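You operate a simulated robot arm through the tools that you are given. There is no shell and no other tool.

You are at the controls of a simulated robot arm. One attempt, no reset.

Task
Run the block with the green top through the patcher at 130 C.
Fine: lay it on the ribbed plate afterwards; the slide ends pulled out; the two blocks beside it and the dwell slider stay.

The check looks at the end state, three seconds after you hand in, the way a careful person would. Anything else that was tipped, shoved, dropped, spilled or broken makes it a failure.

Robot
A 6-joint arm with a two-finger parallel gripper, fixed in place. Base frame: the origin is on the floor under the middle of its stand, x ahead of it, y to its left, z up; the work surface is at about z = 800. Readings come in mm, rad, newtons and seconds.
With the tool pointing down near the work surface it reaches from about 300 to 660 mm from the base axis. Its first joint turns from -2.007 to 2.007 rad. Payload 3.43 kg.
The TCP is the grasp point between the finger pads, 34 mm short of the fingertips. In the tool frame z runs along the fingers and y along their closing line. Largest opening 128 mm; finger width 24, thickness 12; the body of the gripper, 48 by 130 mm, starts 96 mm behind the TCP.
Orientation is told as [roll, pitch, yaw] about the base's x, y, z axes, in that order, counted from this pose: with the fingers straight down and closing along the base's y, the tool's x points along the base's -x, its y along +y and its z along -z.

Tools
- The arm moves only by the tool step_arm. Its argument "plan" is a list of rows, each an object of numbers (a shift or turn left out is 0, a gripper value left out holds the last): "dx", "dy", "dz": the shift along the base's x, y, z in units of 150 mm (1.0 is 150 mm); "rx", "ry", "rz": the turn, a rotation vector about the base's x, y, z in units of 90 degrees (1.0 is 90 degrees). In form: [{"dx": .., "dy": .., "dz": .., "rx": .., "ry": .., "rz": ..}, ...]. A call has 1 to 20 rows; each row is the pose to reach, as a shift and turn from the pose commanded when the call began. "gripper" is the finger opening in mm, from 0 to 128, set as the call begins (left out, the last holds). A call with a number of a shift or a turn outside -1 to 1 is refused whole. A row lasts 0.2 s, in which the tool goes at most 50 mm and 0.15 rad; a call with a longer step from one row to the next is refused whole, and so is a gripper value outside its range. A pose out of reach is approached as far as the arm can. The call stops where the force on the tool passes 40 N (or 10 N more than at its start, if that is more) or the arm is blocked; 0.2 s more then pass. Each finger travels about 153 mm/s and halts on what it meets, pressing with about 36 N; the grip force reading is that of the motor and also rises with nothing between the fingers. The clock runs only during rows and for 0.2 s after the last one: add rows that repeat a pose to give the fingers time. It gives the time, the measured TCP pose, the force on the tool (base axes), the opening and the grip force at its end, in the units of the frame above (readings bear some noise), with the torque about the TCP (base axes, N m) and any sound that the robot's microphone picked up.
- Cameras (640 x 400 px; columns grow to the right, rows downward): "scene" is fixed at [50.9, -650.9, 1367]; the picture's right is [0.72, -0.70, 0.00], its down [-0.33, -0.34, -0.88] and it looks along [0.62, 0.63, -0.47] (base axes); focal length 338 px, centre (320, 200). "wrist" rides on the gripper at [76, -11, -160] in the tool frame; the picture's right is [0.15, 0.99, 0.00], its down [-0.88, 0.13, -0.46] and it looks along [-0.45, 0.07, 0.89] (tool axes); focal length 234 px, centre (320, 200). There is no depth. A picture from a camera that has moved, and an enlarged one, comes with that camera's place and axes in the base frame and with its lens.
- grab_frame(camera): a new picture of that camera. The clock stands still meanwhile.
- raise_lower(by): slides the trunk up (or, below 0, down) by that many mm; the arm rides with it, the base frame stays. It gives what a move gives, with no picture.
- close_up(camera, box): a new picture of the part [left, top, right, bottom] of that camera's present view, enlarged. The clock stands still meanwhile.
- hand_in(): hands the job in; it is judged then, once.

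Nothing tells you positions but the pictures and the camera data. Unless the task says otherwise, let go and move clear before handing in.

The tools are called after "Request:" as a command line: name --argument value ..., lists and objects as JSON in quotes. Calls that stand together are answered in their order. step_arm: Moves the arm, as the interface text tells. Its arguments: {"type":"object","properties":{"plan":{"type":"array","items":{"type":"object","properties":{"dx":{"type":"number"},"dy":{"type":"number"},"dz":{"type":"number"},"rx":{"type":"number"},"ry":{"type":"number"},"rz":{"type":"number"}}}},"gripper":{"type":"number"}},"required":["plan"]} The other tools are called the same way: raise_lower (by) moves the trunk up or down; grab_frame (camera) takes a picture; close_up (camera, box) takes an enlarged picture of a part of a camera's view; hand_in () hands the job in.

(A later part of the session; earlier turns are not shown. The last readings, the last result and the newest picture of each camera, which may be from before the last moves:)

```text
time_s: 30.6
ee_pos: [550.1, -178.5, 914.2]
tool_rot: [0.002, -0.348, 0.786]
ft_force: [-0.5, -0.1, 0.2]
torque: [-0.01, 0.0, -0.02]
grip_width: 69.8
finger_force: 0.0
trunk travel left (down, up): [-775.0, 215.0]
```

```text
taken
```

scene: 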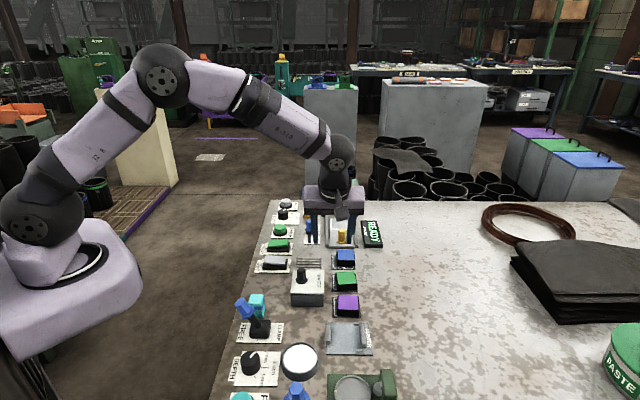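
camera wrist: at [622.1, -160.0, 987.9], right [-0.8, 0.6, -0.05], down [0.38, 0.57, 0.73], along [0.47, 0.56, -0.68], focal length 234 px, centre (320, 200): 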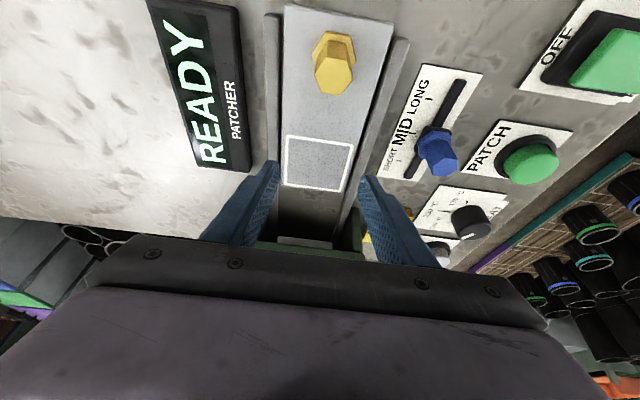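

Posture is good. Now I'll set the tilt to 30° and the yaw to the green block's angle, and hover over it.

Request:
step_arm --plan '[{"dx": -0.05, "dy": -0.15, "rx": 0.0393, "ry": -0.0393}, {"dx": -0.1, "dy": -0.3, "rx": 0.0786, "ry": -0.0786}, {"dx": -0.16, "dy": -0.5, "rx": 0.0786, "ry": -0.0786}, {"dx": -0.16, "dy": -0.5, "rx": 0.0786, "ry": -0.0786}]' --gripper 64

Request:
step_arm --plan '[{"rz": 0.0656}, {"rz": 0.0656, "dz": -0.1}, {"rz": 0.0656, "dz": -0.2}, {"rz": 0.0656, "dz": -0.2}]'

Request:
grab_frame --camera "wrist"

```text
time_s: 31.6
ee_pos: [526.1, -253.5, 914.3]
tool_rot: [0.001, -0.521, 0.788]
ft_force: [-0.6, 0.2, 0.2]
torque: [0.0, -0.01, -0.04]
grip_width: 64.1
finger_force: 0.0
trunk travel left (down, up): [-775.0, 215.0]
```

```text
time_s: 32.6
ee_pos: [526.1, -253.0, 883.5]
tool_rot: [0.002, -0.522, 0.889]
ft_force: [-0.3, 0.0, 0.9]
torque: [0.03, 0.01, 0.01]
grip_width: 63.9
finger_force: 0.0
trunk travel left (down, up): [-775.0, 215.0]
```

```text
taken
camera wrist: at [443.4, -374.5, 984.1], right [-0.85, 0.52, -0.07], down [0.24, 0.5, 0.83], along [0.47, 0.69, -0.55], focal length 234 px, centre (320, 200)
```

wrist: 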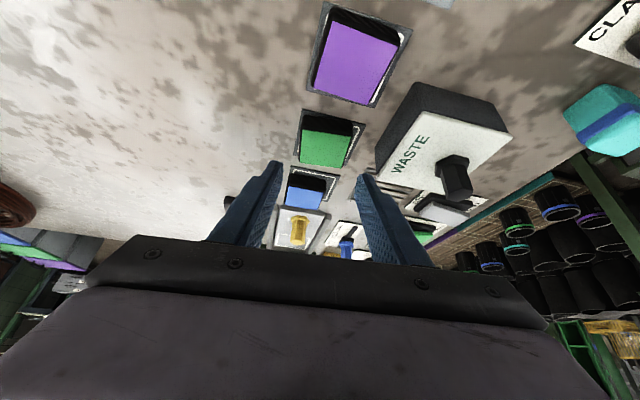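

Request:
close_up --camera "wrist" --box '[240, 80, 420, 200]'

Request:
close_up --camera "scene" --box '[280, 200, 400, 300]'

```text
3.33 times, centred on (330, 140) of wrist
camera zoom: at [443.4, -374.5, 984.1], right [-0.85, 0.52, -0.07], down [0.24, 0.5, 0.83], along [0.47, 0.69, -0.55], focal length 781 px, centre (287, 400)
```

zoom: 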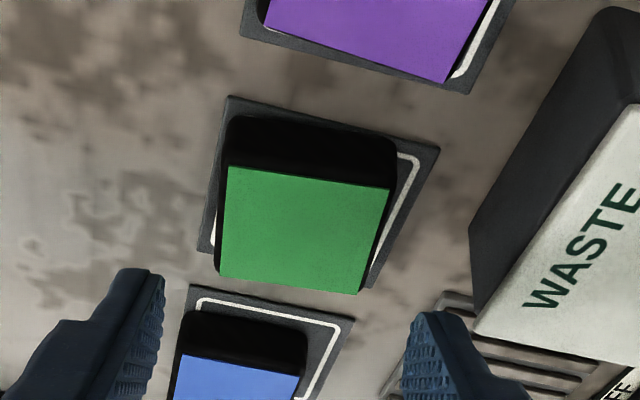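

```text
4.00 times, centred on (340, 250) of scene
camera zoom: at [50.9, -650.9, 1367.0], right [0.72, -0.7, 0.0], down [-0.33, -0.34, -0.88], along [0.62, 0.63, -0.47], focal length 1353 px, centre (240, 0)
```

zoom: 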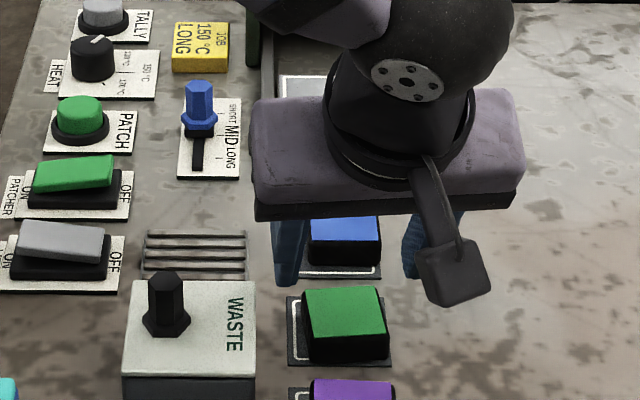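

The block's position (536, -241) is confirmed from this view, and the fingers straddle it. Descending beside it.

Request:
step_arm --plan '[{"dz": -0.08, "dy": -0.005}, {"dz": -0.16, "dy": -0.005}, {"dz": -0.22, "dy": -0.005}, {"dz": -0.25, "dy": -0.005}, {"dz": -0.25, "dy": -0.005}]'

Request:
close_up --camera "wrist" --box '[240, 100, 420, 220]'

Request:
close_up --camera "scene" --box '[280, 220, 400, 320]'

```text
time_s: 33.8
ee_pos: [526.3, -254.7, 845.9]
tool_rot: [0.001, -0.52, 0.889]
ft_force: [-0.1, -0.5, -0.6]
torque: [-0.02, 0.0, 0.02]
grip_width: 63.9
finger_force: 0.1
trunk travel left (down, up): [-775.0, 215.0]
```

```text
3.33 times, centred on (330, 160) of wrist
camera zoom: at [443.5, -375.2, 946.4], right [-0.85, 0.52, -0.07], down [0.24, 0.5, 0.83], along [0.47, 0.69, -0.55], focal length 781 px, centre (287, 333)
```

zoom: 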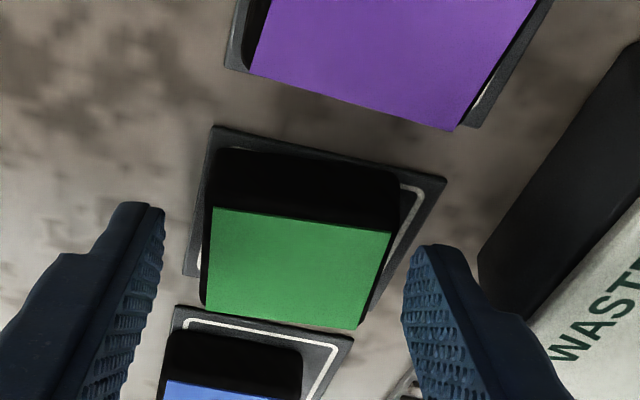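

```text
4.00 times, centred on (340, 270) of scene
camera zoom: at [50.9, -650.9, 1367.0], right [0.72, -0.7, 0.0], down [-0.33, -0.34, -0.88], along [0.62, 0.63, -0.47], focal length 1353 px, centre (240, -80)
```

zoom: 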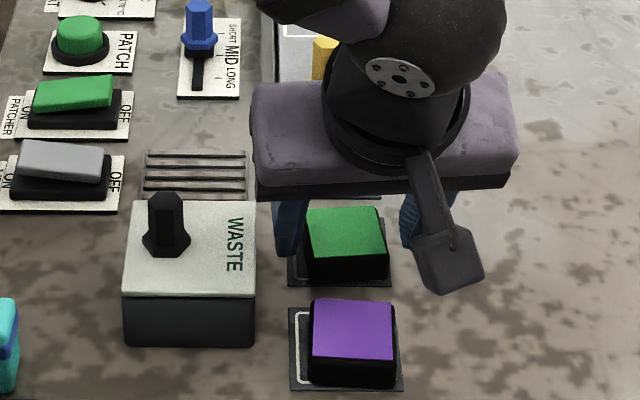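

The fingers straddle the block with room on both sides. I'll lower 4 mm more and close.

Request:
step_arm --plan '[{"dz": -0.025, "dx": -0.012, "dy": 0.012}, {"dz": -0.025, "dx": -0.012, "dy": 0.012}]'

Request:
step_arm --plan '[{}, {}, {}, {}]' --gripper 36

Request:
close_up --camera "wrist" --box '[240, 100, 420, 220]'

```text
time_s: 34.4
ee_pos: [524.6, -251.7, 842.3]
tool_rot: [0.004, -0.522, 0.889]
ft_force: [0.8, 0.1, -0.9]
torque: [0.02, 0.0, -0.01]
grip_width: 64.3
finger_force: 0.1
trunk travel left (down, up): [-775.0, 215.0]
```

```text
time_s: 35.4
ee_pos: [525.1, -252.7, 841.9]
tool_rot: [0.002, -0.521, 0.89]
ft_force: [0.8, -0.4, 1.4]
torque: [0.0, -0.03, -0.05]
grip_width: 46.7
finger_force: 35.6
trunk travel left (down, up): [-775.0, 215.0]
```

```text
3.33 times, centred on (330, 160) of wrist
camera zoom: at [441.7, -373.3, 943.0], right [-0.85, 0.52, -0.07], down [0.24, 0.5, 0.83], along [0.47, 0.69, -0.55], focal length 781 px, centre (287, 333)
```

zoom: 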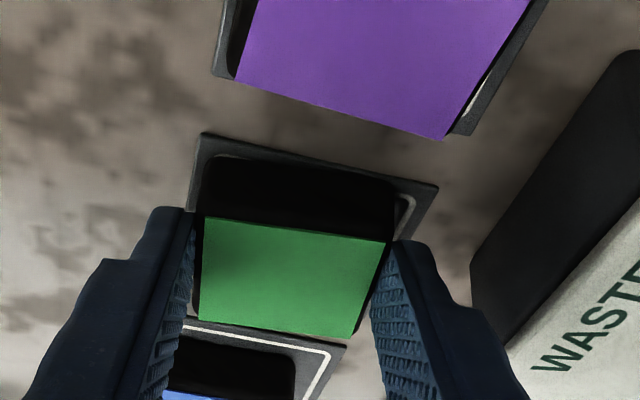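

Gripped at 46.7 mm. Lifting straight up and checking the hold.

Request:
step_arm --plan '[{"dz": 0.05}, {"dz": 0.15}, {"dz": 0.3}, {"dz": 0.5}, {"dz": 0.6}, {"dz": 0.6}]'

Request:
grab_frame --camera "wrist"

Request:
close_up --camera "scene" --box '[260, 180, 420, 320]'

```text
time_s: 36.8
ee_pos: [524.3, -252.9, 932.2]
tool_rot: [0.002, -0.521, 0.887]
ft_force: [0.2, 0.6, -1.1]
torque: [0.02, 0.01, -0.01]
grip_width: 46.7
finger_force: 35.8
trunk travel left (down, up): [-775.0, 215.0]
```

```text
taken
camera wrist: at [441.6, -373.3, 1033.8], right [-0.85, 0.52, -0.07], down [0.24, 0.5, 0.83], along [0.47, 0.69, -0.55], focal length 234 px, centre (320, 200)
```

wrist: 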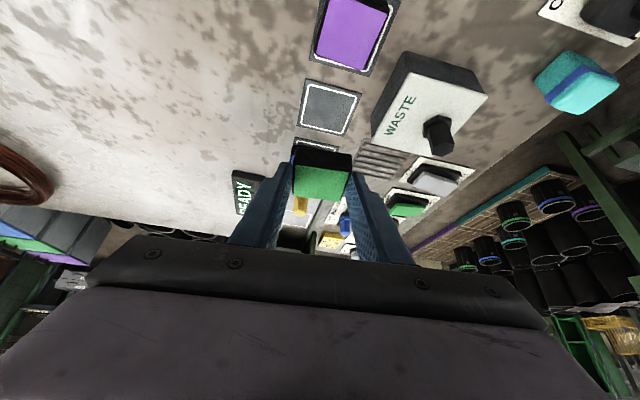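

```text
2.86 times, centred on (340, 250) of scene
camera zoom: at [50.9, -650.9, 1367.0], right [0.72, -0.7, 0.0], down [-0.33, -0.34, -0.88], along [0.62, 0.63, -0.47], focal length 967 px, centre (263, 57)
```

zoom: 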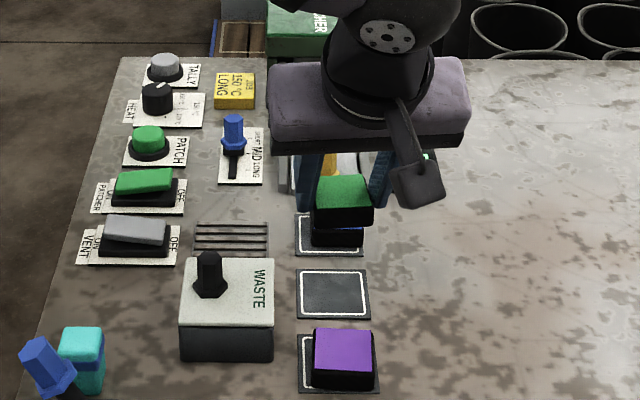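

Request:
close_up --camera "wrist" --box '[260, 120, 380, 220]'

```text
4.00 times, centred on (320, 170) of wrist
camera zoom: at [441.6, -373.3, 1033.8], right [-0.85, 0.52, -0.07], down [0.24, 0.5, 0.83], along [0.47, 0.69, -0.55], focal length 937 px, centre (320, 320)
```

zoom: 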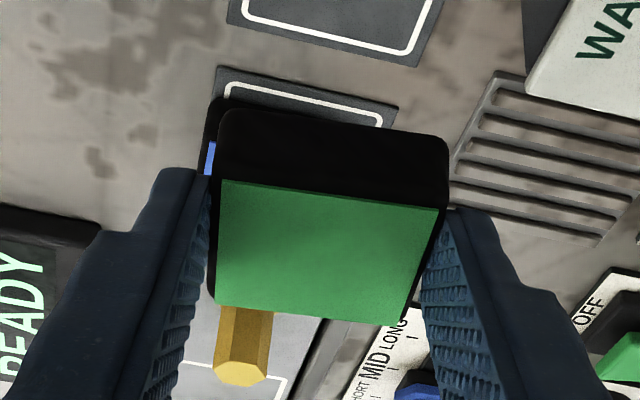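

The block is held flat and firmly. Carrying it along the bench to above the slide's outline, squaring the yaw on the way.

Request:
step_arm --plan '[{"dx": 0.15, "dy": 0.15, "rz": -0.03}, {"dx": 0.35, "dy": 0.35, "rz": -0.0583}, {"dx": 0.55, "dy": 0.57, "rz": -0.0583}, {"dx": 0.75, "dy": 0.77, "rz": -0.0583}, {"dx": 0.75, "dy": 0.77, "rz": -0.0583}]'

Request:
step_arm --plan '[{"dx": 0.15, "dy": 0.15}, {"dx": 0.3, "dy": 0.3}, {"dx": 0.42, "dy": 0.43}, {"dx": 0.473, "dy": 0.49}, {"dx": 0.473, "dy": 0.49}]'

Request:
grab_frame --camera "wrist"

Request:
grab_frame --camera "scene"

```text
time_s: 38.0
ee_pos: [636.6, -136.5, 932.7]
tool_rot: [0.001, -0.522, 0.799]
ft_force: [-0.4, 0.5, -1.0]
torque: [0.03, -0.01, -0.05]
grip_width: 46.7
finger_force: 36.0
trunk travel left (down, up): [-775.0, 215.0]
```

```text
time_s: 39.2
ee_pos: [707.7, -61.9, 932.3]
tool_rot: [0.002, -0.521, 0.797]
ft_force: [-0.5, -0.1, -0.5]
torque: [0.0, 0.05, 0.04]
grip_width: 47.1
finger_force: 36.3
trunk travel left (down, up): [-775.0, 215.0]
```

```text
taken
camera wrist: at [614.7, -176.2, 1033.2], right [-0.8, 0.6, -0.07], down [0.28, 0.47, 0.83], along [0.53, 0.65, -0.55], focal length 234 px, centre (320, 200)
```

wrist: 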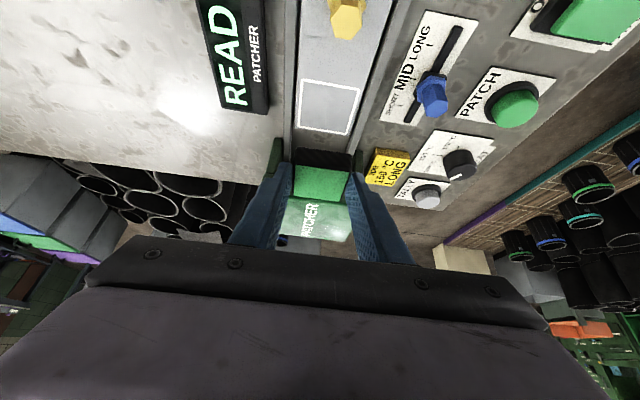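

```text
taken
```

scene: 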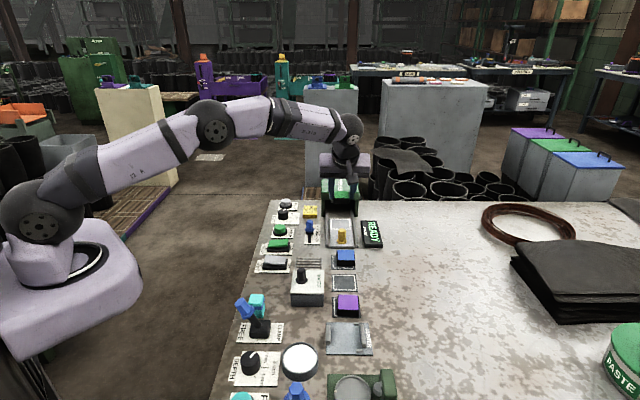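

Request:
close_up --camera "wrist" --box '[255, 60, 405, 160]'

Request:
close_up --camera "wrist" --box '[245, 130, 395, 230]'

```text
4.00 times, centred on (330, 110) of wrist
camera zoom: at [614.7, -176.2, 1033.2], right [-0.8, 0.6, -0.07], down [0.28, 0.47, 0.83], along [0.53, 0.65, -0.55], focal length 937 px, centre (280, 560)
```

zoom: 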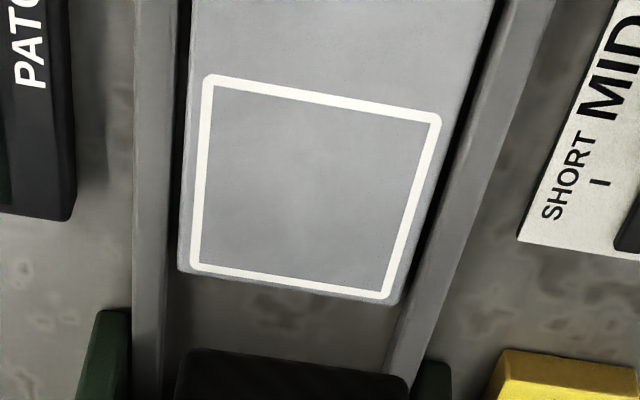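

```text
4.00 times, centred on (320, 180) of wrist
camera zoom: at [614.7, -176.2, 1033.2], right [-0.8, 0.6, -0.07], down [0.28, 0.47, 0.83], along [0.53, 0.65, -0.55], focal length 937 px, centre (320, 280)
```

zoom: 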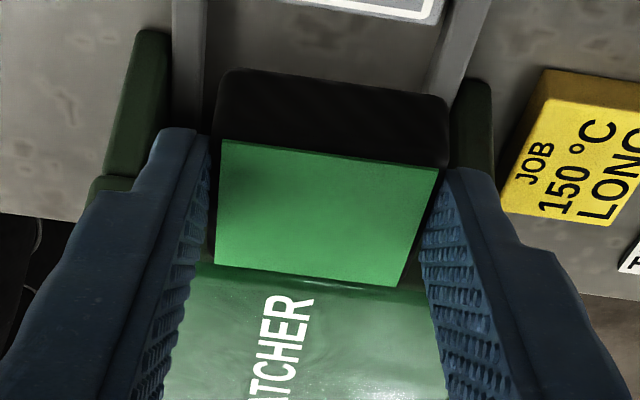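

Outline centre re-measured at (719.9, -51.4); the block is just about over it. Descending part way, then checking.

Request:
step_arm --plan '[{"dx": 0.003, "dy": -0.009, "dz": -0.15}, {"dx": 0.003, "dy": -0.009, "dz": -0.3}, {"dx": 0.003, "dy": -0.009, "dz": -0.42}, {"dx": 0.003, "dy": -0.009, "dz": -0.48}, {"dx": 0.003, "dy": -0.009, "dz": -0.48}]'

Request:
close_up --camera "wrist" --box '[245, 110, 395, 210]'

Request:
close_up --camera "scene" --box '[300, 170, 400, 250]'

```text
time_s: 40.4
ee_pos: [708.7, -64.7, 859.6]
tool_rot: [0.0, -0.523, 0.798]
ft_force: [-0.2, -0.5, -0.5]
torque: [0.01, 0.03, 0.03]
grip_width: 47.0
finger_force: 36.1
trunk travel left (down, up): [-775.0, 215.0]
```

```text
4.00 times, centred on (320, 160) of wrist
camera zoom: at [615.4, -177.9, 961.1], right [-0.8, 0.6, -0.07], down [0.28, 0.47, 0.83], along [0.53, 0.64, -0.55], focal length 937 px, centre (320, 360)
```

zoom: 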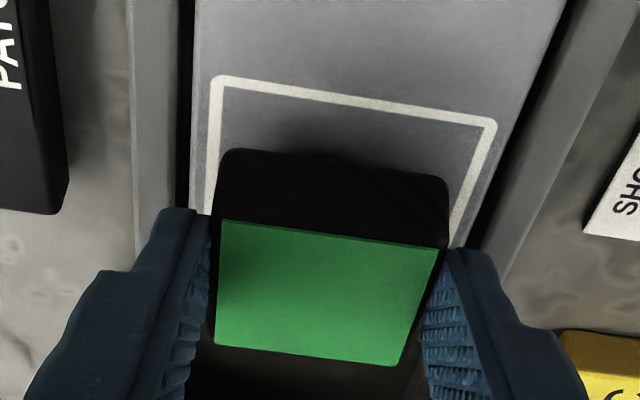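

```text
5.00 times, centred on (350, 210) of scene
camera zoom: at [50.9, -650.9, 1367.0], right [0.72, -0.7, 0.0], down [-0.33, -0.34, -0.88], along [0.62, 0.63, -0.47], focal length 1692 px, centre (170, 150)
```

zoom: 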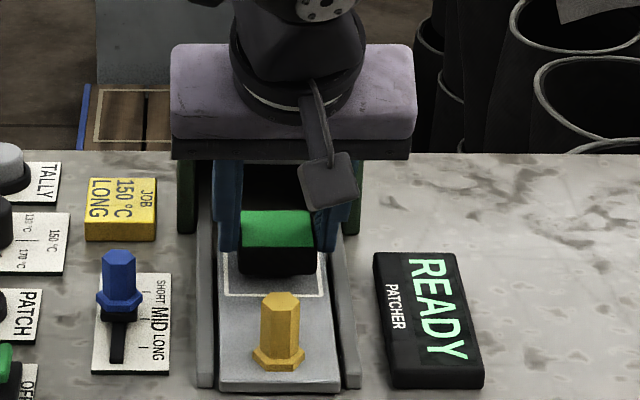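

Request:
step_arm --plan '[{"dz": -0.03}, {"dz": -0.05}, {"dz": -0.05}]'

Request:
step_arm --plan '[{"dz": -0.012}, {"dz": -0.012}]'

Request:
step_arm --plan '[{"dz": -0.01}, {"dz": -0.01}]'

Request:
close_up --camera "wrist" --box '[245, 110, 395, 210]'

Request:
close_up --camera "scene" --box '[300, 170, 400, 250]'

```text
time_s: 41.2
ee_pos: [708.4, -65.5, 853.2]
tool_rot: [0.002, -0.52, 0.797]
ft_force: [0.3, 0.1, -0.3]
torque: [-0.05, 0.02, 0.02]
grip_width: 47.1
finger_force: 36.0
trunk travel left (down, up): [-775.0, 215.0]
```

```text
time_s: 41.8
ee_pos: [707.3, -64.7, 852.0]
tool_rot: [0.004, -0.522, 0.797]
ft_force: [-0.3, 0.0, 0.7]
torque: [0.02, 0.03, -0.02]
grip_width: 46.8
finger_force: 36.0
trunk travel left (down, up): [-775.0, 215.0]
```

```text
time_s: 42.4
ee_pos: [708.0, -63.9, 850.1]
tool_rot: [0.001, -0.524, 0.8]
ft_force: [-0.6, -0.1, 5.2]
torque: [0.08, 0.11, 0.0]
grip_width: 46.9
finger_force: 35.7
trunk travel left (down, up): [-775.0, 215.0]
```

```text
4.00 times, centred on (320, 160) of wrist
camera zoom: at [614.8, -177.6, 951.7], right [-0.8, 0.6, -0.07], down [0.28, 0.47, 0.84], along [0.54, 0.64, -0.55], focal length 937 px, centre (320, 360)
```

zoom: 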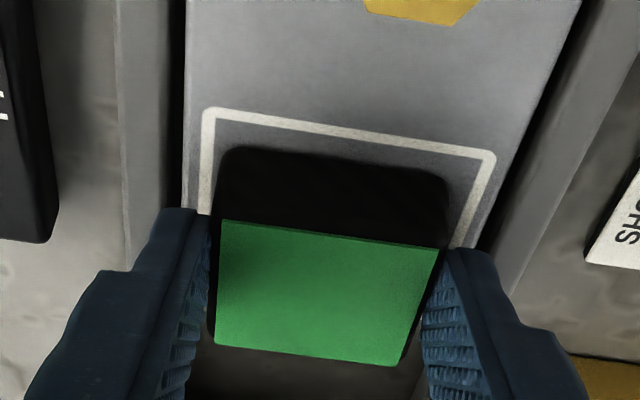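

```text
5.00 times, centred on (350, 210) of scene
camera zoom: at [50.9, -650.9, 1367.0], right [0.72, -0.7, 0.0], down [-0.33, -0.34, -0.88], along [0.62, 0.63, -0.47], focal length 1692 px, centre (170, 150)
```

zoom: 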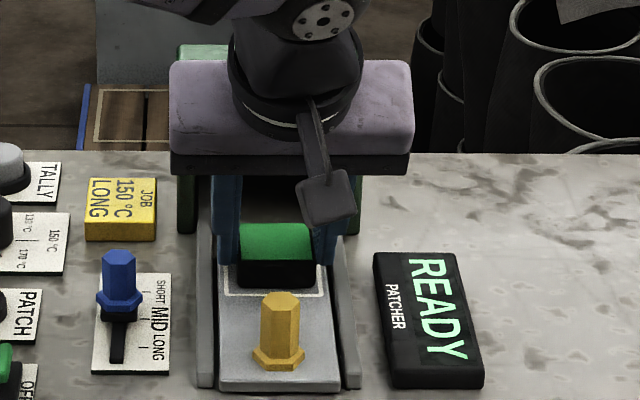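

Light contact with the tray (5 N). The block sits about 2 mm off-centre, so I'll nudge it while barely lifted, then set it down again.

Request:
step_arm --plan '[{"dz": 0.02}, {"dz": 0.02, "dx": -0.015, "dy": 0.001}, {"dz": 0.005, "dx": -0.015, "dy": 0.001}, {"dz": -0.003, "dx": -0.015, "dy": 0.001}, {"dz": -0.003, "dx": -0.015, "dy": 0.001}]'

Request:
close_up --camera "wrist" --box '[245, 110, 395, 210]'

```text
time_s: 43.6
ee_pos: [705.2, -64.4, 850.1]
tool_rot: [-0.003, -0.525, 0.799]
ft_force: [-2.5, 1.4, 10.2]
torque: [0.19, 0.18, 0.06]
grip_width: 46.8
finger_force: 36.4
trunk travel left (down, up): [-775.0, 215.0]
```

```text
4.00 times, centred on (320, 160) of wrist
camera zoom: at [612.2, -177.3, 951.5], right [-0.8, 0.6, -0.07], down [0.28, 0.47, 0.84], along [0.54, 0.64, -0.54], focal length 937 px, centre (320, 360)
```

zoom: 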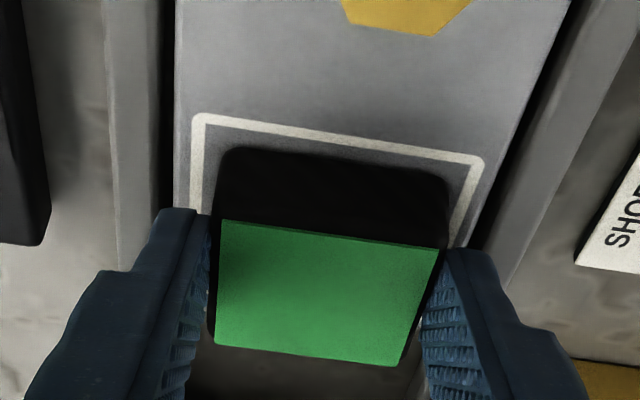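

Centred and pressed lightly. Opening slightly and withdrawing straight up.

Request:
step_arm --plan '[{}, {}, {"dz": 0.05}, {"dz": 0.2}, {"dz": 0.4}, {"dz": 0.6}, {"dz": 0.6}]' --gripper 60

Request:
grab_frame --camera "wrist"

Request:
close_up --camera "scene" --box '[280, 150, 420, 250]'

```text
time_s: 45.2
ee_pos: [706.8, -65.3, 939.3]
tool_rot: [0.001, -0.522, 0.798]
ft_force: [0.3, -0.7, -0.8]
torque: [0.02, 0.02, 0.02]
grip_width: 59.9
finger_force: 0.1
trunk travel left (down, up): [-775.0, 215.0]
```

```text
taken
camera wrist: at [613.2, -177.1, 1039.6], right [-0.8, 0.6, -0.07], down [0.28, 0.47, 0.83], along [0.53, 0.64, -0.55], focal length 234 px, centre (320, 200)
```

wrist: 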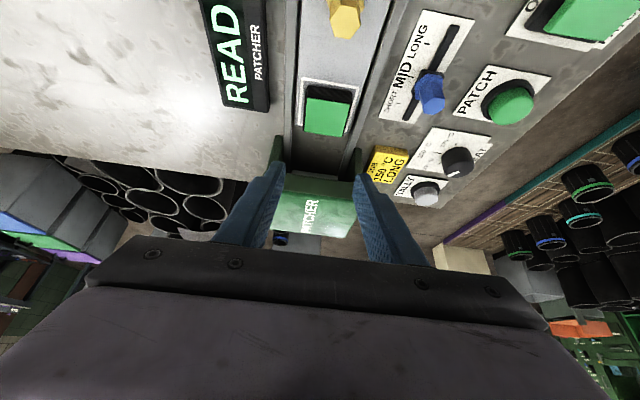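

```text
4.00 times, centred on (350, 200) of scene
camera zoom: at [50.9, -650.9, 1367.0], right [0.72, -0.7, 0.0], down [-0.33, -0.34, -0.88], along [0.62, 0.63, -0.47], focal length 1353 px, centre (200, 200)
```

zoom: 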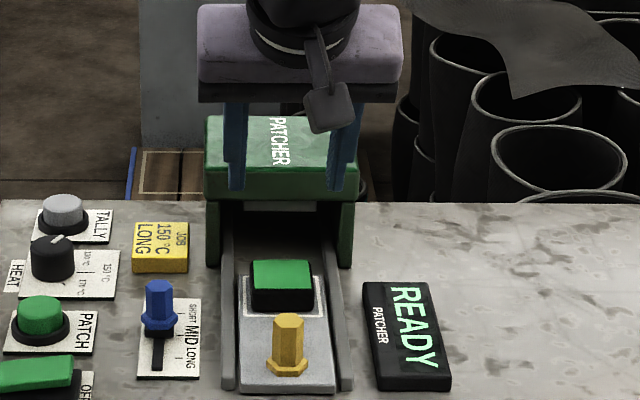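

The block lies inside the outline. Now I'll look at the yellow handle to grip it for pushing the slide in.

Request:
step_arm --plan '[{"dx": -0.15, "dy": -0.15}, {"dx": -0.35, "dy": -0.35}, {"dx": -0.45, "dy": -0.45}, {"dx": -0.45, "dy": -0.45}]'

Request:
grab_frame --camera "wrist"

Request:
close_up --camera "wrist" --box '[245, 60, 395, 160]'

```text
time_s: 46.2
ee_pos: [638.1, -131.5, 939.0]
tool_rot: [0.0, -0.522, 0.798]
ft_force: [0.1, -0.2, -0.7]
torque: [-0.01, 0.03, 0.02]
grip_width: 59.9
finger_force: 0.1
trunk travel left (down, up): [-775.0, 215.0]
```

```text
taken
camera wrist: at [544.7, -245.4, 1038.9], right [-0.8, 0.6, -0.07], down [0.28, 0.47, 0.83], along [0.53, 0.65, -0.55], focal length 234 px, centre (320, 200)
```

wrist: 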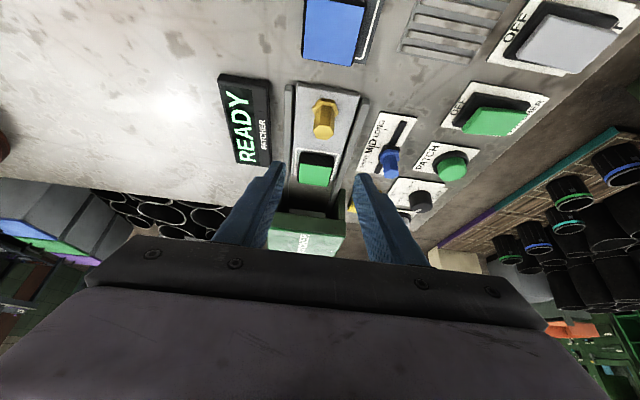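

```text
4.00 times, centred on (320, 110) of wrist
camera zoom: at [544.7, -245.4, 1038.9], right [-0.8, 0.6, -0.07], down [0.28, 0.47, 0.83], along [0.53, 0.65, -0.55], focal length 937 px, centre (320, 560)
```

zoom: 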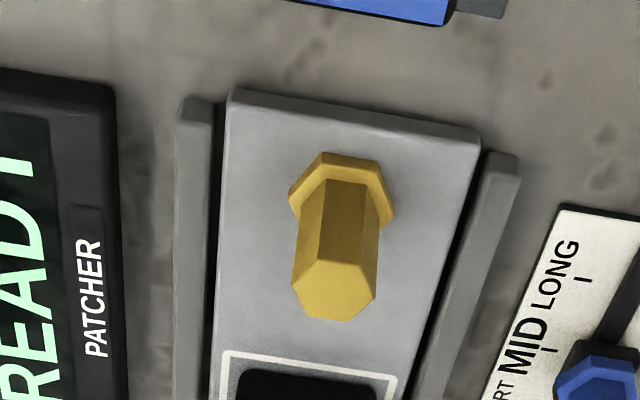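

The handle stands at about (651, -121), top at z 850, with a flange at its foot. I'll descend around its post above the flange.

Request:
step_arm --plan '[{"dx": 0.029, "dy": 0.009, "dz": -0.15}, {"dx": 0.029, "dy": 0.009, "dz": -0.3}, {"dx": 0.029, "dy": 0.009, "dz": -0.42}, {"dx": 0.029, "dy": 0.009, "dz": -0.53}, {"dx": 0.029, "dy": 0.009, "dz": -0.53}]'

Request:
close_up --camera "wrist" --box '[245, 110, 395, 210]'

Request:
close_up --camera "scene" --box '[280, 170, 420, 270]'

```text
time_s: 47.4
ee_pos: [642.9, -131.3, 860.1]
tool_rot: [0.002, -0.521, 0.797]
ft_force: [0.2, -0.2, -0.2]
torque: [-0.04, 0.0, 0.02]
grip_width: 60.0
finger_force: 0.1
trunk travel left (down, up): [-775.0, 215.0]
```

```text
4.00 times, centred on (320, 160) of wrist
camera zoom: at [549.7, -244.5, 960.3], right [-0.8, 0.6, -0.07], down [0.28, 0.47, 0.83], along [0.53, 0.65, -0.55], focal length 937 px, centre (320, 360)
```

zoom: 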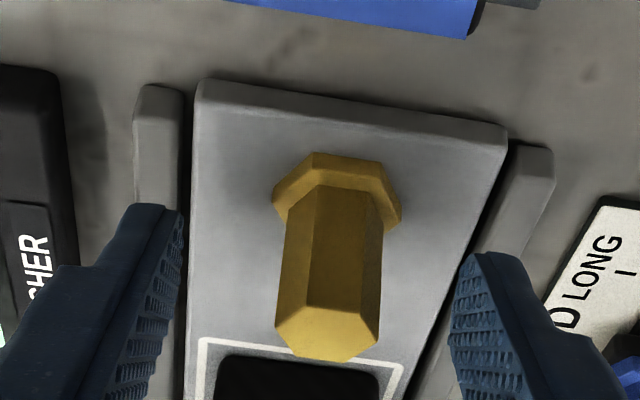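

```text
4.00 times, centred on (350, 220) of scene
camera zoom: at [50.9, -650.9, 1367.0], right [0.72, -0.7, 0.0], down [-0.33, -0.34, -0.88], along [0.62, 0.63, -0.47], focal length 1353 px, centre (200, 120)
```

zoom: 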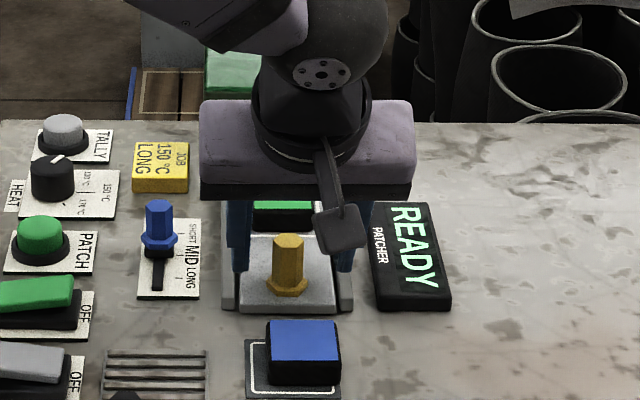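

Request:
step_arm --plan '[{}, {}, {}, {}]' --gripper 10

Request:
close_up --camera "wrist" --box '[245, 110, 395, 210]'

```text
time_s: 48.4
ee_pos: [641.3, -130.1, 859.0]
tool_rot: [0.005, -0.522, 0.797]
ft_force: [-8.4, 9.5, -4.0]
torque: [0.33, -0.66, 0.3]
grip_width: 21.6
finger_force: 45.2
trunk travel left (down, up): [-775.0, 215.0]
```

```text
4.00 times, centred on (320, 160) of wrist
camera zoom: at [548.7, -243.0, 960.2], right [-0.8, 0.6, -0.07], down [0.28, 0.47, 0.83], along [0.53, 0.65, -0.55], focal length 937 px, centre (320, 360)
```

zoom: 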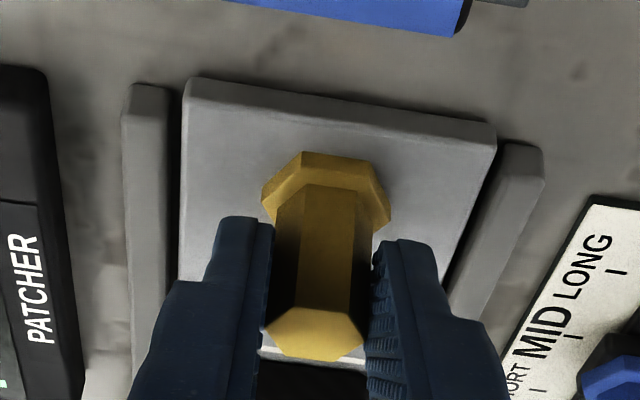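

Gripped on the post, with a slight sideways load that I'll relieve. Pushing the slide in along its rails, gently, 50 mm first.

Request:
step_arm --plan '[{"dx": -0.006, "dy": 0.006}, {"dx": 0.0406, "dy": 0.0536}, {"dx": 0.0873, "dy": 0.1013}, {"dx": 0.134, "dy": 0.1489}, {"dx": 0.1806, "dy": 0.1965}, {"dx": 0.2272, "dy": 0.2441}]'

Request:
close_up --camera "scene" --box '[280, 150, 420, 250]'

Request:
grab_frame --camera "wrist"

```text
time_s: 49.8
ee_pos: [677.4, -94.3, 860.2]
tool_rot: [-0.001, -0.522, 0.797]
ft_force: [-3.7, 3.6, -6.4]
torque: [-0.98, 0.15, 0.02]
grip_width: 21.3
finger_force: 45.3
trunk travel left (down, up): [-775.0, 215.0]
```

```text
4.00 times, centred on (350, 200) of scene
camera zoom: at [50.9, -650.9, 1367.0], right [0.72, -0.7, 0.0], down [-0.33, -0.34, -0.88], along [0.62, 0.63, -0.47], focal length 1353 px, centre (200, 200)
```

zoom: 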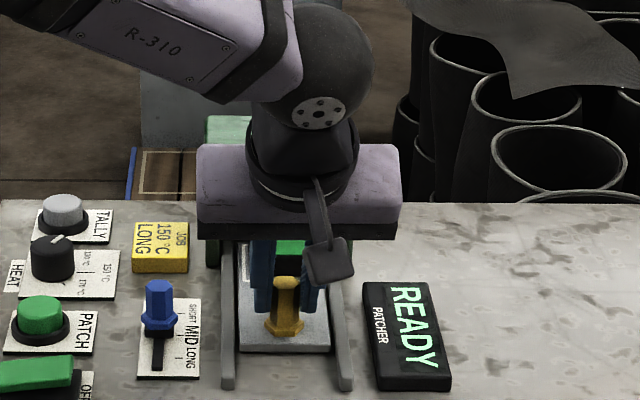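

```text
taken
camera wrist: at [584.1, -206.5, 960.2], right [-0.8, 0.6, -0.07], down [0.28, 0.47, 0.83], along [0.53, 0.64, -0.55], focal length 234 px, centre (320, 200)
```

wrist: 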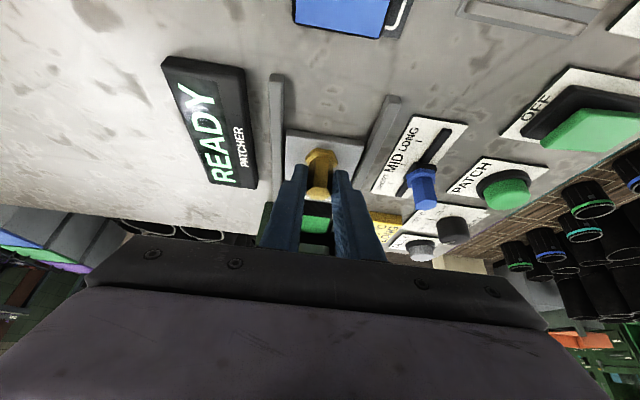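

Request:
step_arm --plan '[{"dx": 0.0467, "dy": 0.0476}, {"dx": 0.0933, "dy": 0.0953}, {"dx": 0.14, "dy": 0.1429}]'

Request:
close_up --camera "scene" --box '[280, 150, 420, 250]'

```text
time_s: 50.6
ee_pos: [698.4, -72.0, 859.4]
tool_rot: [0.0, -0.522, 0.799]
ft_force: [-1.5, 1.9, -7.0]
torque: [-0.99, 0.09, -0.06]
grip_width: 21.3
finger_force: 45.3
trunk travel left (down, up): [-775.0, 215.0]
```

```text
4.00 times, centred on (350, 200) of scene
camera zoom: at [50.9, -650.9, 1367.0], right [0.72, -0.7, 0.0], down [-0.33, -0.34, -0.88], along [0.62, 0.63, -0.47], focal length 1353 px, centre (200, 200)
```

zoom: 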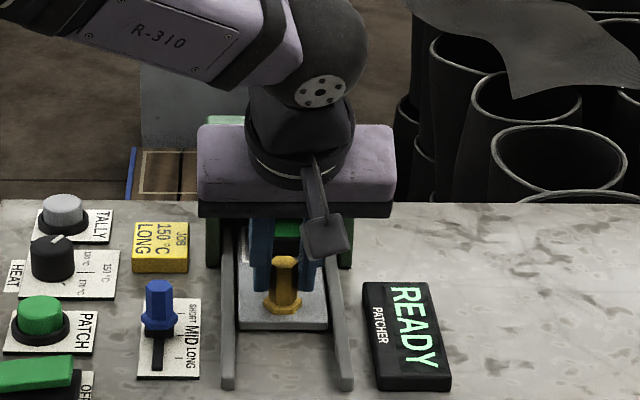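

Request:
step_arm --plan '[{"dx": 0.035, "dy": 0.0357}, {"dx": 0.07, "dy": 0.0714}]'

Request:
close_up --camera "scene" --box '[280, 150, 420, 250]'

Request:
close_up --camera "wrist" --box '[220, 70, 420, 240]'

```text
time_s: 51.2
ee_pos: [709.1, -62.2, 859.4]
tool_rot: [0.004, -0.523, 0.799]
ft_force: [0.0, 2.2, -7.8]
torque: [-0.4, -0.42, 0.03]
grip_width: 21.5
finger_force: 45.1
trunk travel left (down, up): [-775.0, 215.0]
```

```text
4.00 times, centred on (350, 200) of scene
camera zoom: at [50.9, -650.9, 1367.0], right [0.72, -0.7, 0.0], down [-0.33, -0.34, -0.88], along [0.62, 0.63, -0.47], focal length 1353 px, centre (200, 200)
```

zoom: 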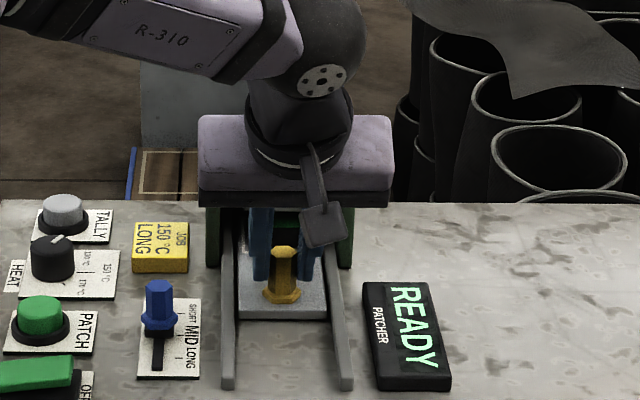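

```text
2.35 times, centred on (320, 155) of wrist
camera zoom: at [615.9, -174.8, 960.2], right [-0.8, 0.6, -0.07], down [0.28, 0.47, 0.83], along [0.53, 0.64, -0.55], focal length 551 px, centre (320, 306)
```

zoom: 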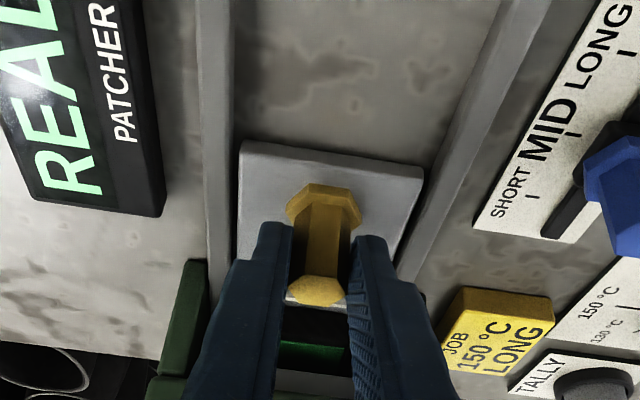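

Request:
step_arm --plan '[{"dx": 0.028, "dy": 0.0286}, {"dx": 0.056, "dy": 0.0572}]'

Request:
close_up --camera "scene" --box '[280, 150, 420, 250]'

Request:
close_up --camera "wrist" --box '[220, 70, 420, 240]'

```text
time_s: 51.8
ee_pos: [711.9, -58.7, 860.4]
tool_rot: [0.003, -0.517, 0.796]
ft_force: [-25.5, -18.9, -2.6]
torque: [-0.55, -0.03, 0.09]
grip_width: 21.3
finger_force: 44.8
trunk travel left (down, up): [-775.0, 215.0]
```

```text
4.00 times, centred on (350, 200) of scene
camera zoom: at [50.9, -650.9, 1367.0], right [0.72, -0.7, 0.0], down [-0.33, -0.34, -0.88], along [0.62, 0.63, -0.47], focal length 1353 px, centre (200, 200)
```

zoom: 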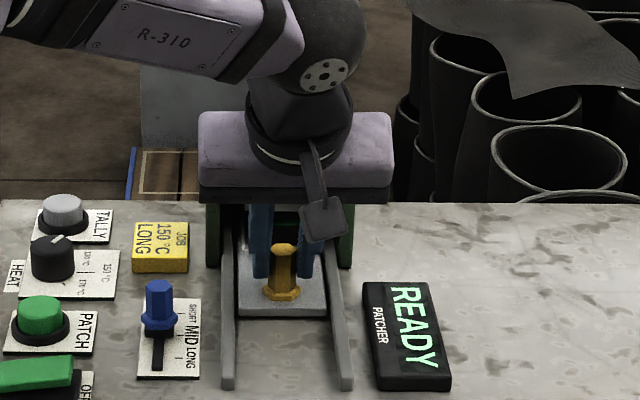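

```text
2.35 times, centred on (320, 155) of wrist
camera zoom: at [619.2, -171.8, 961.0], right [-0.8, 0.6, -0.07], down [0.29, 0.48, 0.83], along [0.53, 0.64, -0.55], focal length 551 px, centre (320, 306)
```

zoom: 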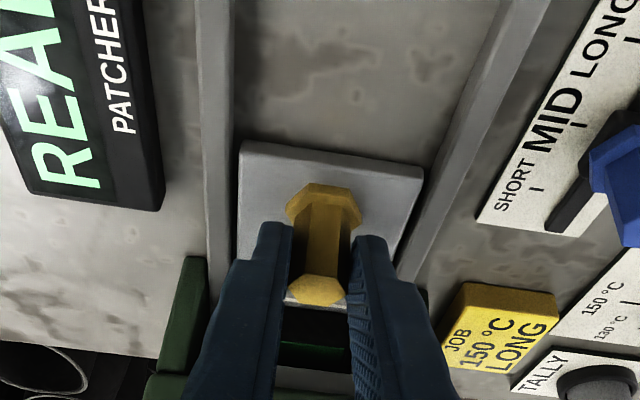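

The slide is at its inner stop (32 N). I'll relax the push, let go of the handle, and lift away.

Request:
step_arm --plan '[{"dx": -0.02, "dy": -0.0205}, {"dx": -0.026, "dy": -0.0265}]'

Request:
step_arm --plan '[{}, {}, {"dz": 0.1}, {"dz": 0.3}, {"dz": 0.5, "dx": -0.1, "dy": -0.1}, {"dz": 0.6, "dx": -0.3, "dy": -0.3}, {"dz": 0.6, "dx": -0.3, "dy": -0.3}]' --gripper 50

Request:
close_up --camera "scene" --box '[250, 150, 410, 260]'

Request:
grab_frame --camera "wrist"

```text
time_s: 52.4
ee_pos: [713.3, -58.8, 859.6]
tool_rot: [0.0, -0.521, 0.799]
ft_force: [-13.8, -9.1, -2.3]
torque: [-1.14, 0.67, -0.12]
grip_width: 21.2
finger_force: 45.0
trunk travel left (down, up): [-775.0, 215.0]
```

```text
time_s: 54.0
ee_pos: [668.2, -102.5, 949.4]
tool_rot: [0.002, -0.521, 0.798]
ft_force: [0.4, 0.5, -0.3]
torque: [-0.01, -0.03, 0.0]
grip_width: 50.0
finger_force: 0.1
trunk travel left (down, up): [-775.0, 215.0]
```

```text
3.64 times, centred on (330, 205) of scene
camera zoom: at [50.9, -650.9, 1367.0], right [0.72, -0.7, 0.0], down [-0.33, -0.34, -0.88], along [0.62, 0.63, -0.47], focal length 1230 px, centre (284, 182)
```

zoom: 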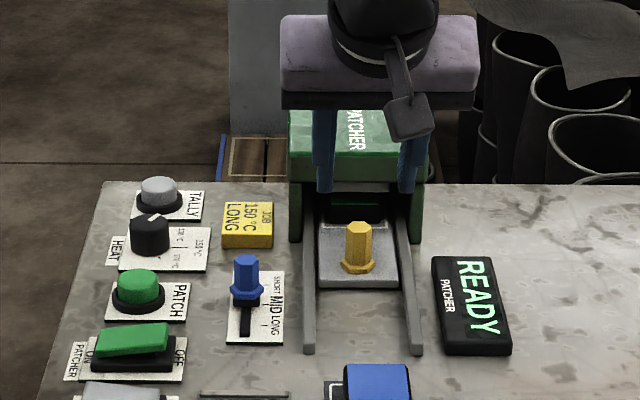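

```text
taken
camera wrist: at [575.3, -215.7, 1051.0], right [-0.8, 0.6, -0.07], down [0.28, 0.47, 0.83], along [0.53, 0.65, -0.55], focal length 234 px, centre (320, 200)
```

wrist: 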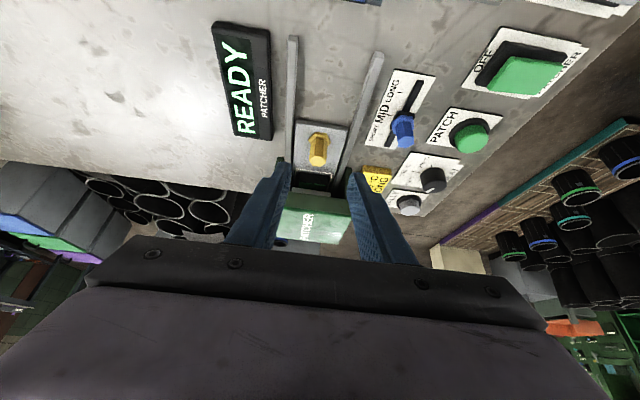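

The slide is in. Next I'll bring the tool back to vertical with the fingers closed, and hover over the PATCH button (about 560, 48).

Request:
step_arm --plan '[{"dx": -0.1, "dy": 0.15, "rx": -0.05, "ry": 0.049}, {"dx": -0.22, "dy": 0.3, "rx": -0.1, "ry": 0.098}, {"dx": -0.34, "dy": 0.45, "rx": -0.15, "ry": 0.1465}, {"dx": -0.46, "dy": 0.6, "rx": -0.2, "ry": 0.1955}, {"dx": -0.58, "dy": 0.75, "rx": -0.238, "ry": 0.2325}, {"dx": -0.7, "dy": 0.9, "rx": -0.238, "ry": 0.2325}, {"dx": -0.72, "dy": 1.0, "rx": -0.238, "ry": 0.2325}, {"dx": -0.72, "dy": 1.0, "rx": -0.238, "ry": 0.2325}]' --gripper 0

Request:
grab_frame --camera "wrist"

Request:
close_up --camera "wrist" --box '[250, 100, 400, 200]'

```text
time_s: 55.8
ee_pos: [560.6, 48.4, 950.0]
tool_rot: [0.002, 0.003, 0.796]
ft_force: [0.4, -0.5, 0.0]
torque: [-0.01, -0.01, 0.04]
grip_width: 0.0
finger_force: 33.1
trunk travel left (down, up): [-775.0, 215.0]
```

```text
taken
camera wrist: at [516.2, -15.4, 1109.3], right [-0.81, 0.59, 0.0], down [0.52, 0.72, 0.46], along [0.27, 0.37, -0.89], focal length 234 px, centre (320, 200)
```

wrist: 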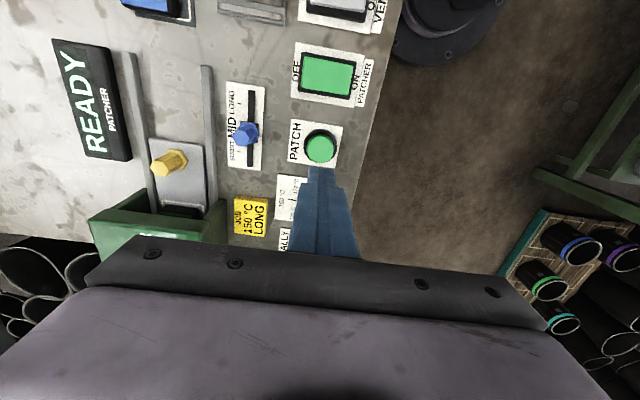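

```text
4.00 times, centred on (325, 150) of wrist
camera zoom: at [516.2, -15.4, 1109.3], right [-0.81, 0.59, 0.0], down [0.52, 0.72, 0.46], along [0.27, 0.37, -0.89], focal length 937 px, centre (300, 400)
```

zoom: 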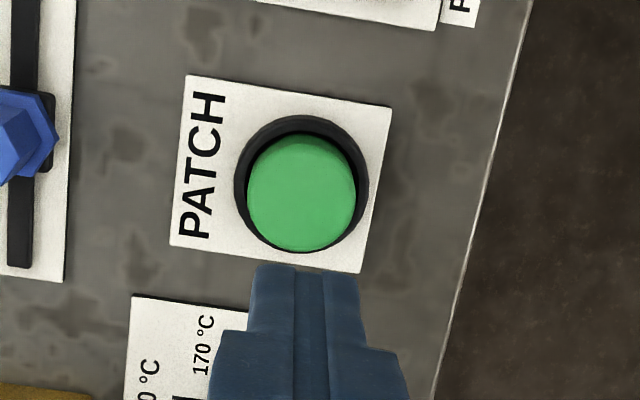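

The closed fingers are right above the button. Descending to just over it, then pressing in small steps.

Request:
step_arm --plan '[{"dz": -0.2, "dy": -0.005}, {"dz": -0.4, "dy": -0.005}, {"dz": -0.52, "dy": -0.005}, {"dz": -0.547, "dy": -0.005}, {"dz": -0.547, "dy": -0.005}]'

Request:
close_up --camera "scene" --box '[240, 180, 340, 260]'

```text
time_s: 57.0
ee_pos: [561.8, 47.6, 866.3]
tool_rot: [0.0, 0.001, 0.798]
ft_force: [0.3, 0.3, -0.5]
torque: [0.01, 0.04, -0.01]
grip_width: 0.0
finger_force: 32.7
trunk travel left (down, up): [-775.0, 215.0]
```

```text
5.00 times, centred on (290, 220) of scene
camera zoom: at [50.9, -650.9, 1367.0], right [0.72, -0.7, 0.0], down [-0.33, -0.34, -0.88], along [0.62, 0.63, -0.47], focal length 1692 px, centre (470, 100)
```

zoom: 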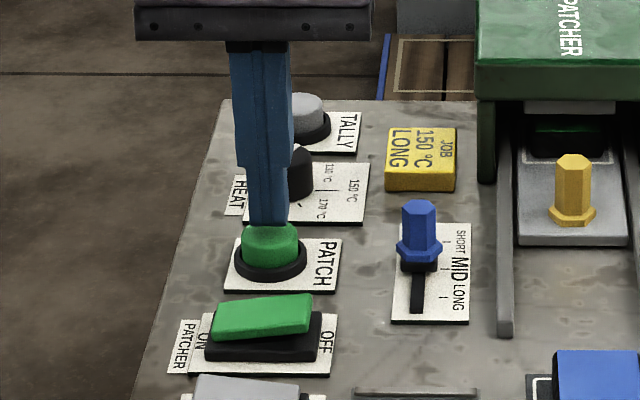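

Request:
step_arm --plan '[{"dz": -0.02}, {"dz": -0.04}, {"dz": -0.053}]'

Request:
step_arm --plan '[{"dz": -0.013}, {"dz": -0.027}, {"dz": -0.04}]'

```text
time_s: 57.8
ee_pos: [560.5, 45.7, 859.0]
tool_rot: [0.002, -0.001, 0.796]
ft_force: [-0.2, 0.9, 1.3]
torque: [0.0, -0.03, 0.02]
grip_width: 0.2
finger_force: 32.9
trunk travel left (down, up): [-775.0, 215.0]
```

```text
time_s: 58.6
ee_pos: [561.3, 45.8, 855.2]
tool_rot: [0.0, -0.001, 0.798]
ft_force: [-0.1, -1.3, 10.0]
torque: [-0.1, 0.01, 0.01]
grip_width: 0.2
finger_force: 33.7
trunk travel left (down, up): [-775.0, 215.0]
heard: click
```

A click: the button went down. Lifting off and looking at the lamp.

Request:
step_arm --plan '[{"dz": 0.1}, {"dz": 0.3}, {"dz": 0.4}]'

Request:
close_up --camera "scene" --box '[250, 170, 410, 270]'

```text
time_s: 59.4
ee_pos: [559.8, 46.0, 913.0]
tool_rot: [0.002, 0.0, 0.798]
ft_force: [0.3, 0.0, 0.1]
torque: [-0.01, 0.0, -0.03]
grip_width: 0.0
finger_force: 33.0
trunk travel left (down, up): [-775.0, 215.0]
```

```text
4.00 times, centred on (330, 220) of scene
camera zoom: at [50.9, -650.9, 1367.0], right [0.72, -0.7, 0.0], down [-0.33, -0.34, -0.88], along [0.62, 0.63, -0.47], focal length 1353 px, centre (280, 120)
```

zoom: 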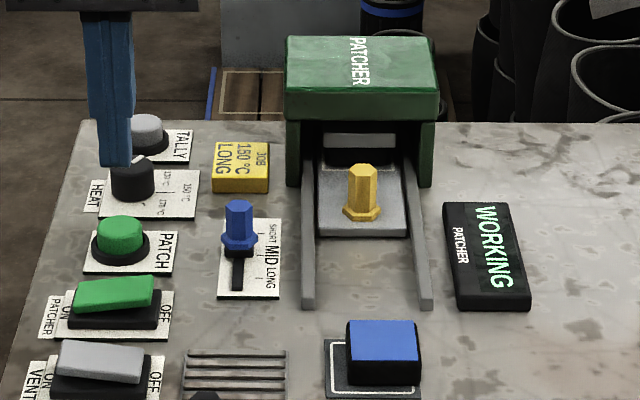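

The lamp reads WORKING. While it runs, I'll return to a hover above the handle with the 30° tilt.

Request:
step_arm --plan '[{"dz": 0.15, "dx": 0.1, "dy": -0.05, "rx": 0.05, "ry": -0.049}, {"dz": 0.25, "dx": 0.2, "dy": -0.15, "rx": 0.1, "ry": -0.098}, {"dz": 0.25, "dx": 0.3, "dy": -0.25, "rx": 0.15, "ry": -0.1465}, {"dz": 0.25, "dx": 0.4, "dy": -0.35, "rx": 0.2, "ry": -0.1955}, {"dz": 0.25, "dx": 0.5, "dy": -0.45, "rx": 0.238, "ry": -0.2325}, {"dz": 0.25, "dx": 0.6, "dy": -0.55, "rx": 0.238, "ry": -0.2325}, {"dz": 0.25, "dx": 0.7, "dy": -0.7, "rx": 0.238, "ry": -0.2325}, {"dz": 0.25, "dx": 0.7, "dy": -0.7, "rx": 0.238, "ry": -0.2325}]' --gripper 50

Request:
close_up --camera "scene" --box '[250, 170, 410, 270]'

```text
time_s: 61.2
ee_pos: [664.4, -58.5, 951.4]
tool_rot: [0.002, -0.522, 0.799]
ft_force: [1.1, 0.1, 0.7]
torque: [0.03, -0.03, -0.02]
grip_width: 50.0
finger_force: 0.0
trunk travel left (down, up): [-775.0, 215.0]
```

```text
4.00 times, centred on (330, 220) of scene
camera zoom: at [50.9, -650.9, 1367.0], right [0.72, -0.7, 0.0], down [-0.33, -0.34, -0.88], along [0.62, 0.63, -0.47], focal length 1353 px, centre (280, 120)
```

zoom: 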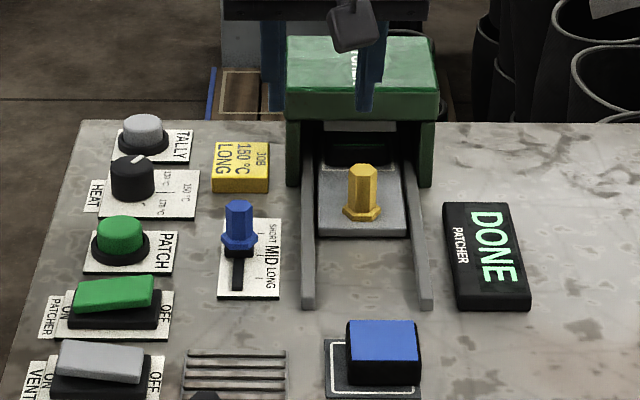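

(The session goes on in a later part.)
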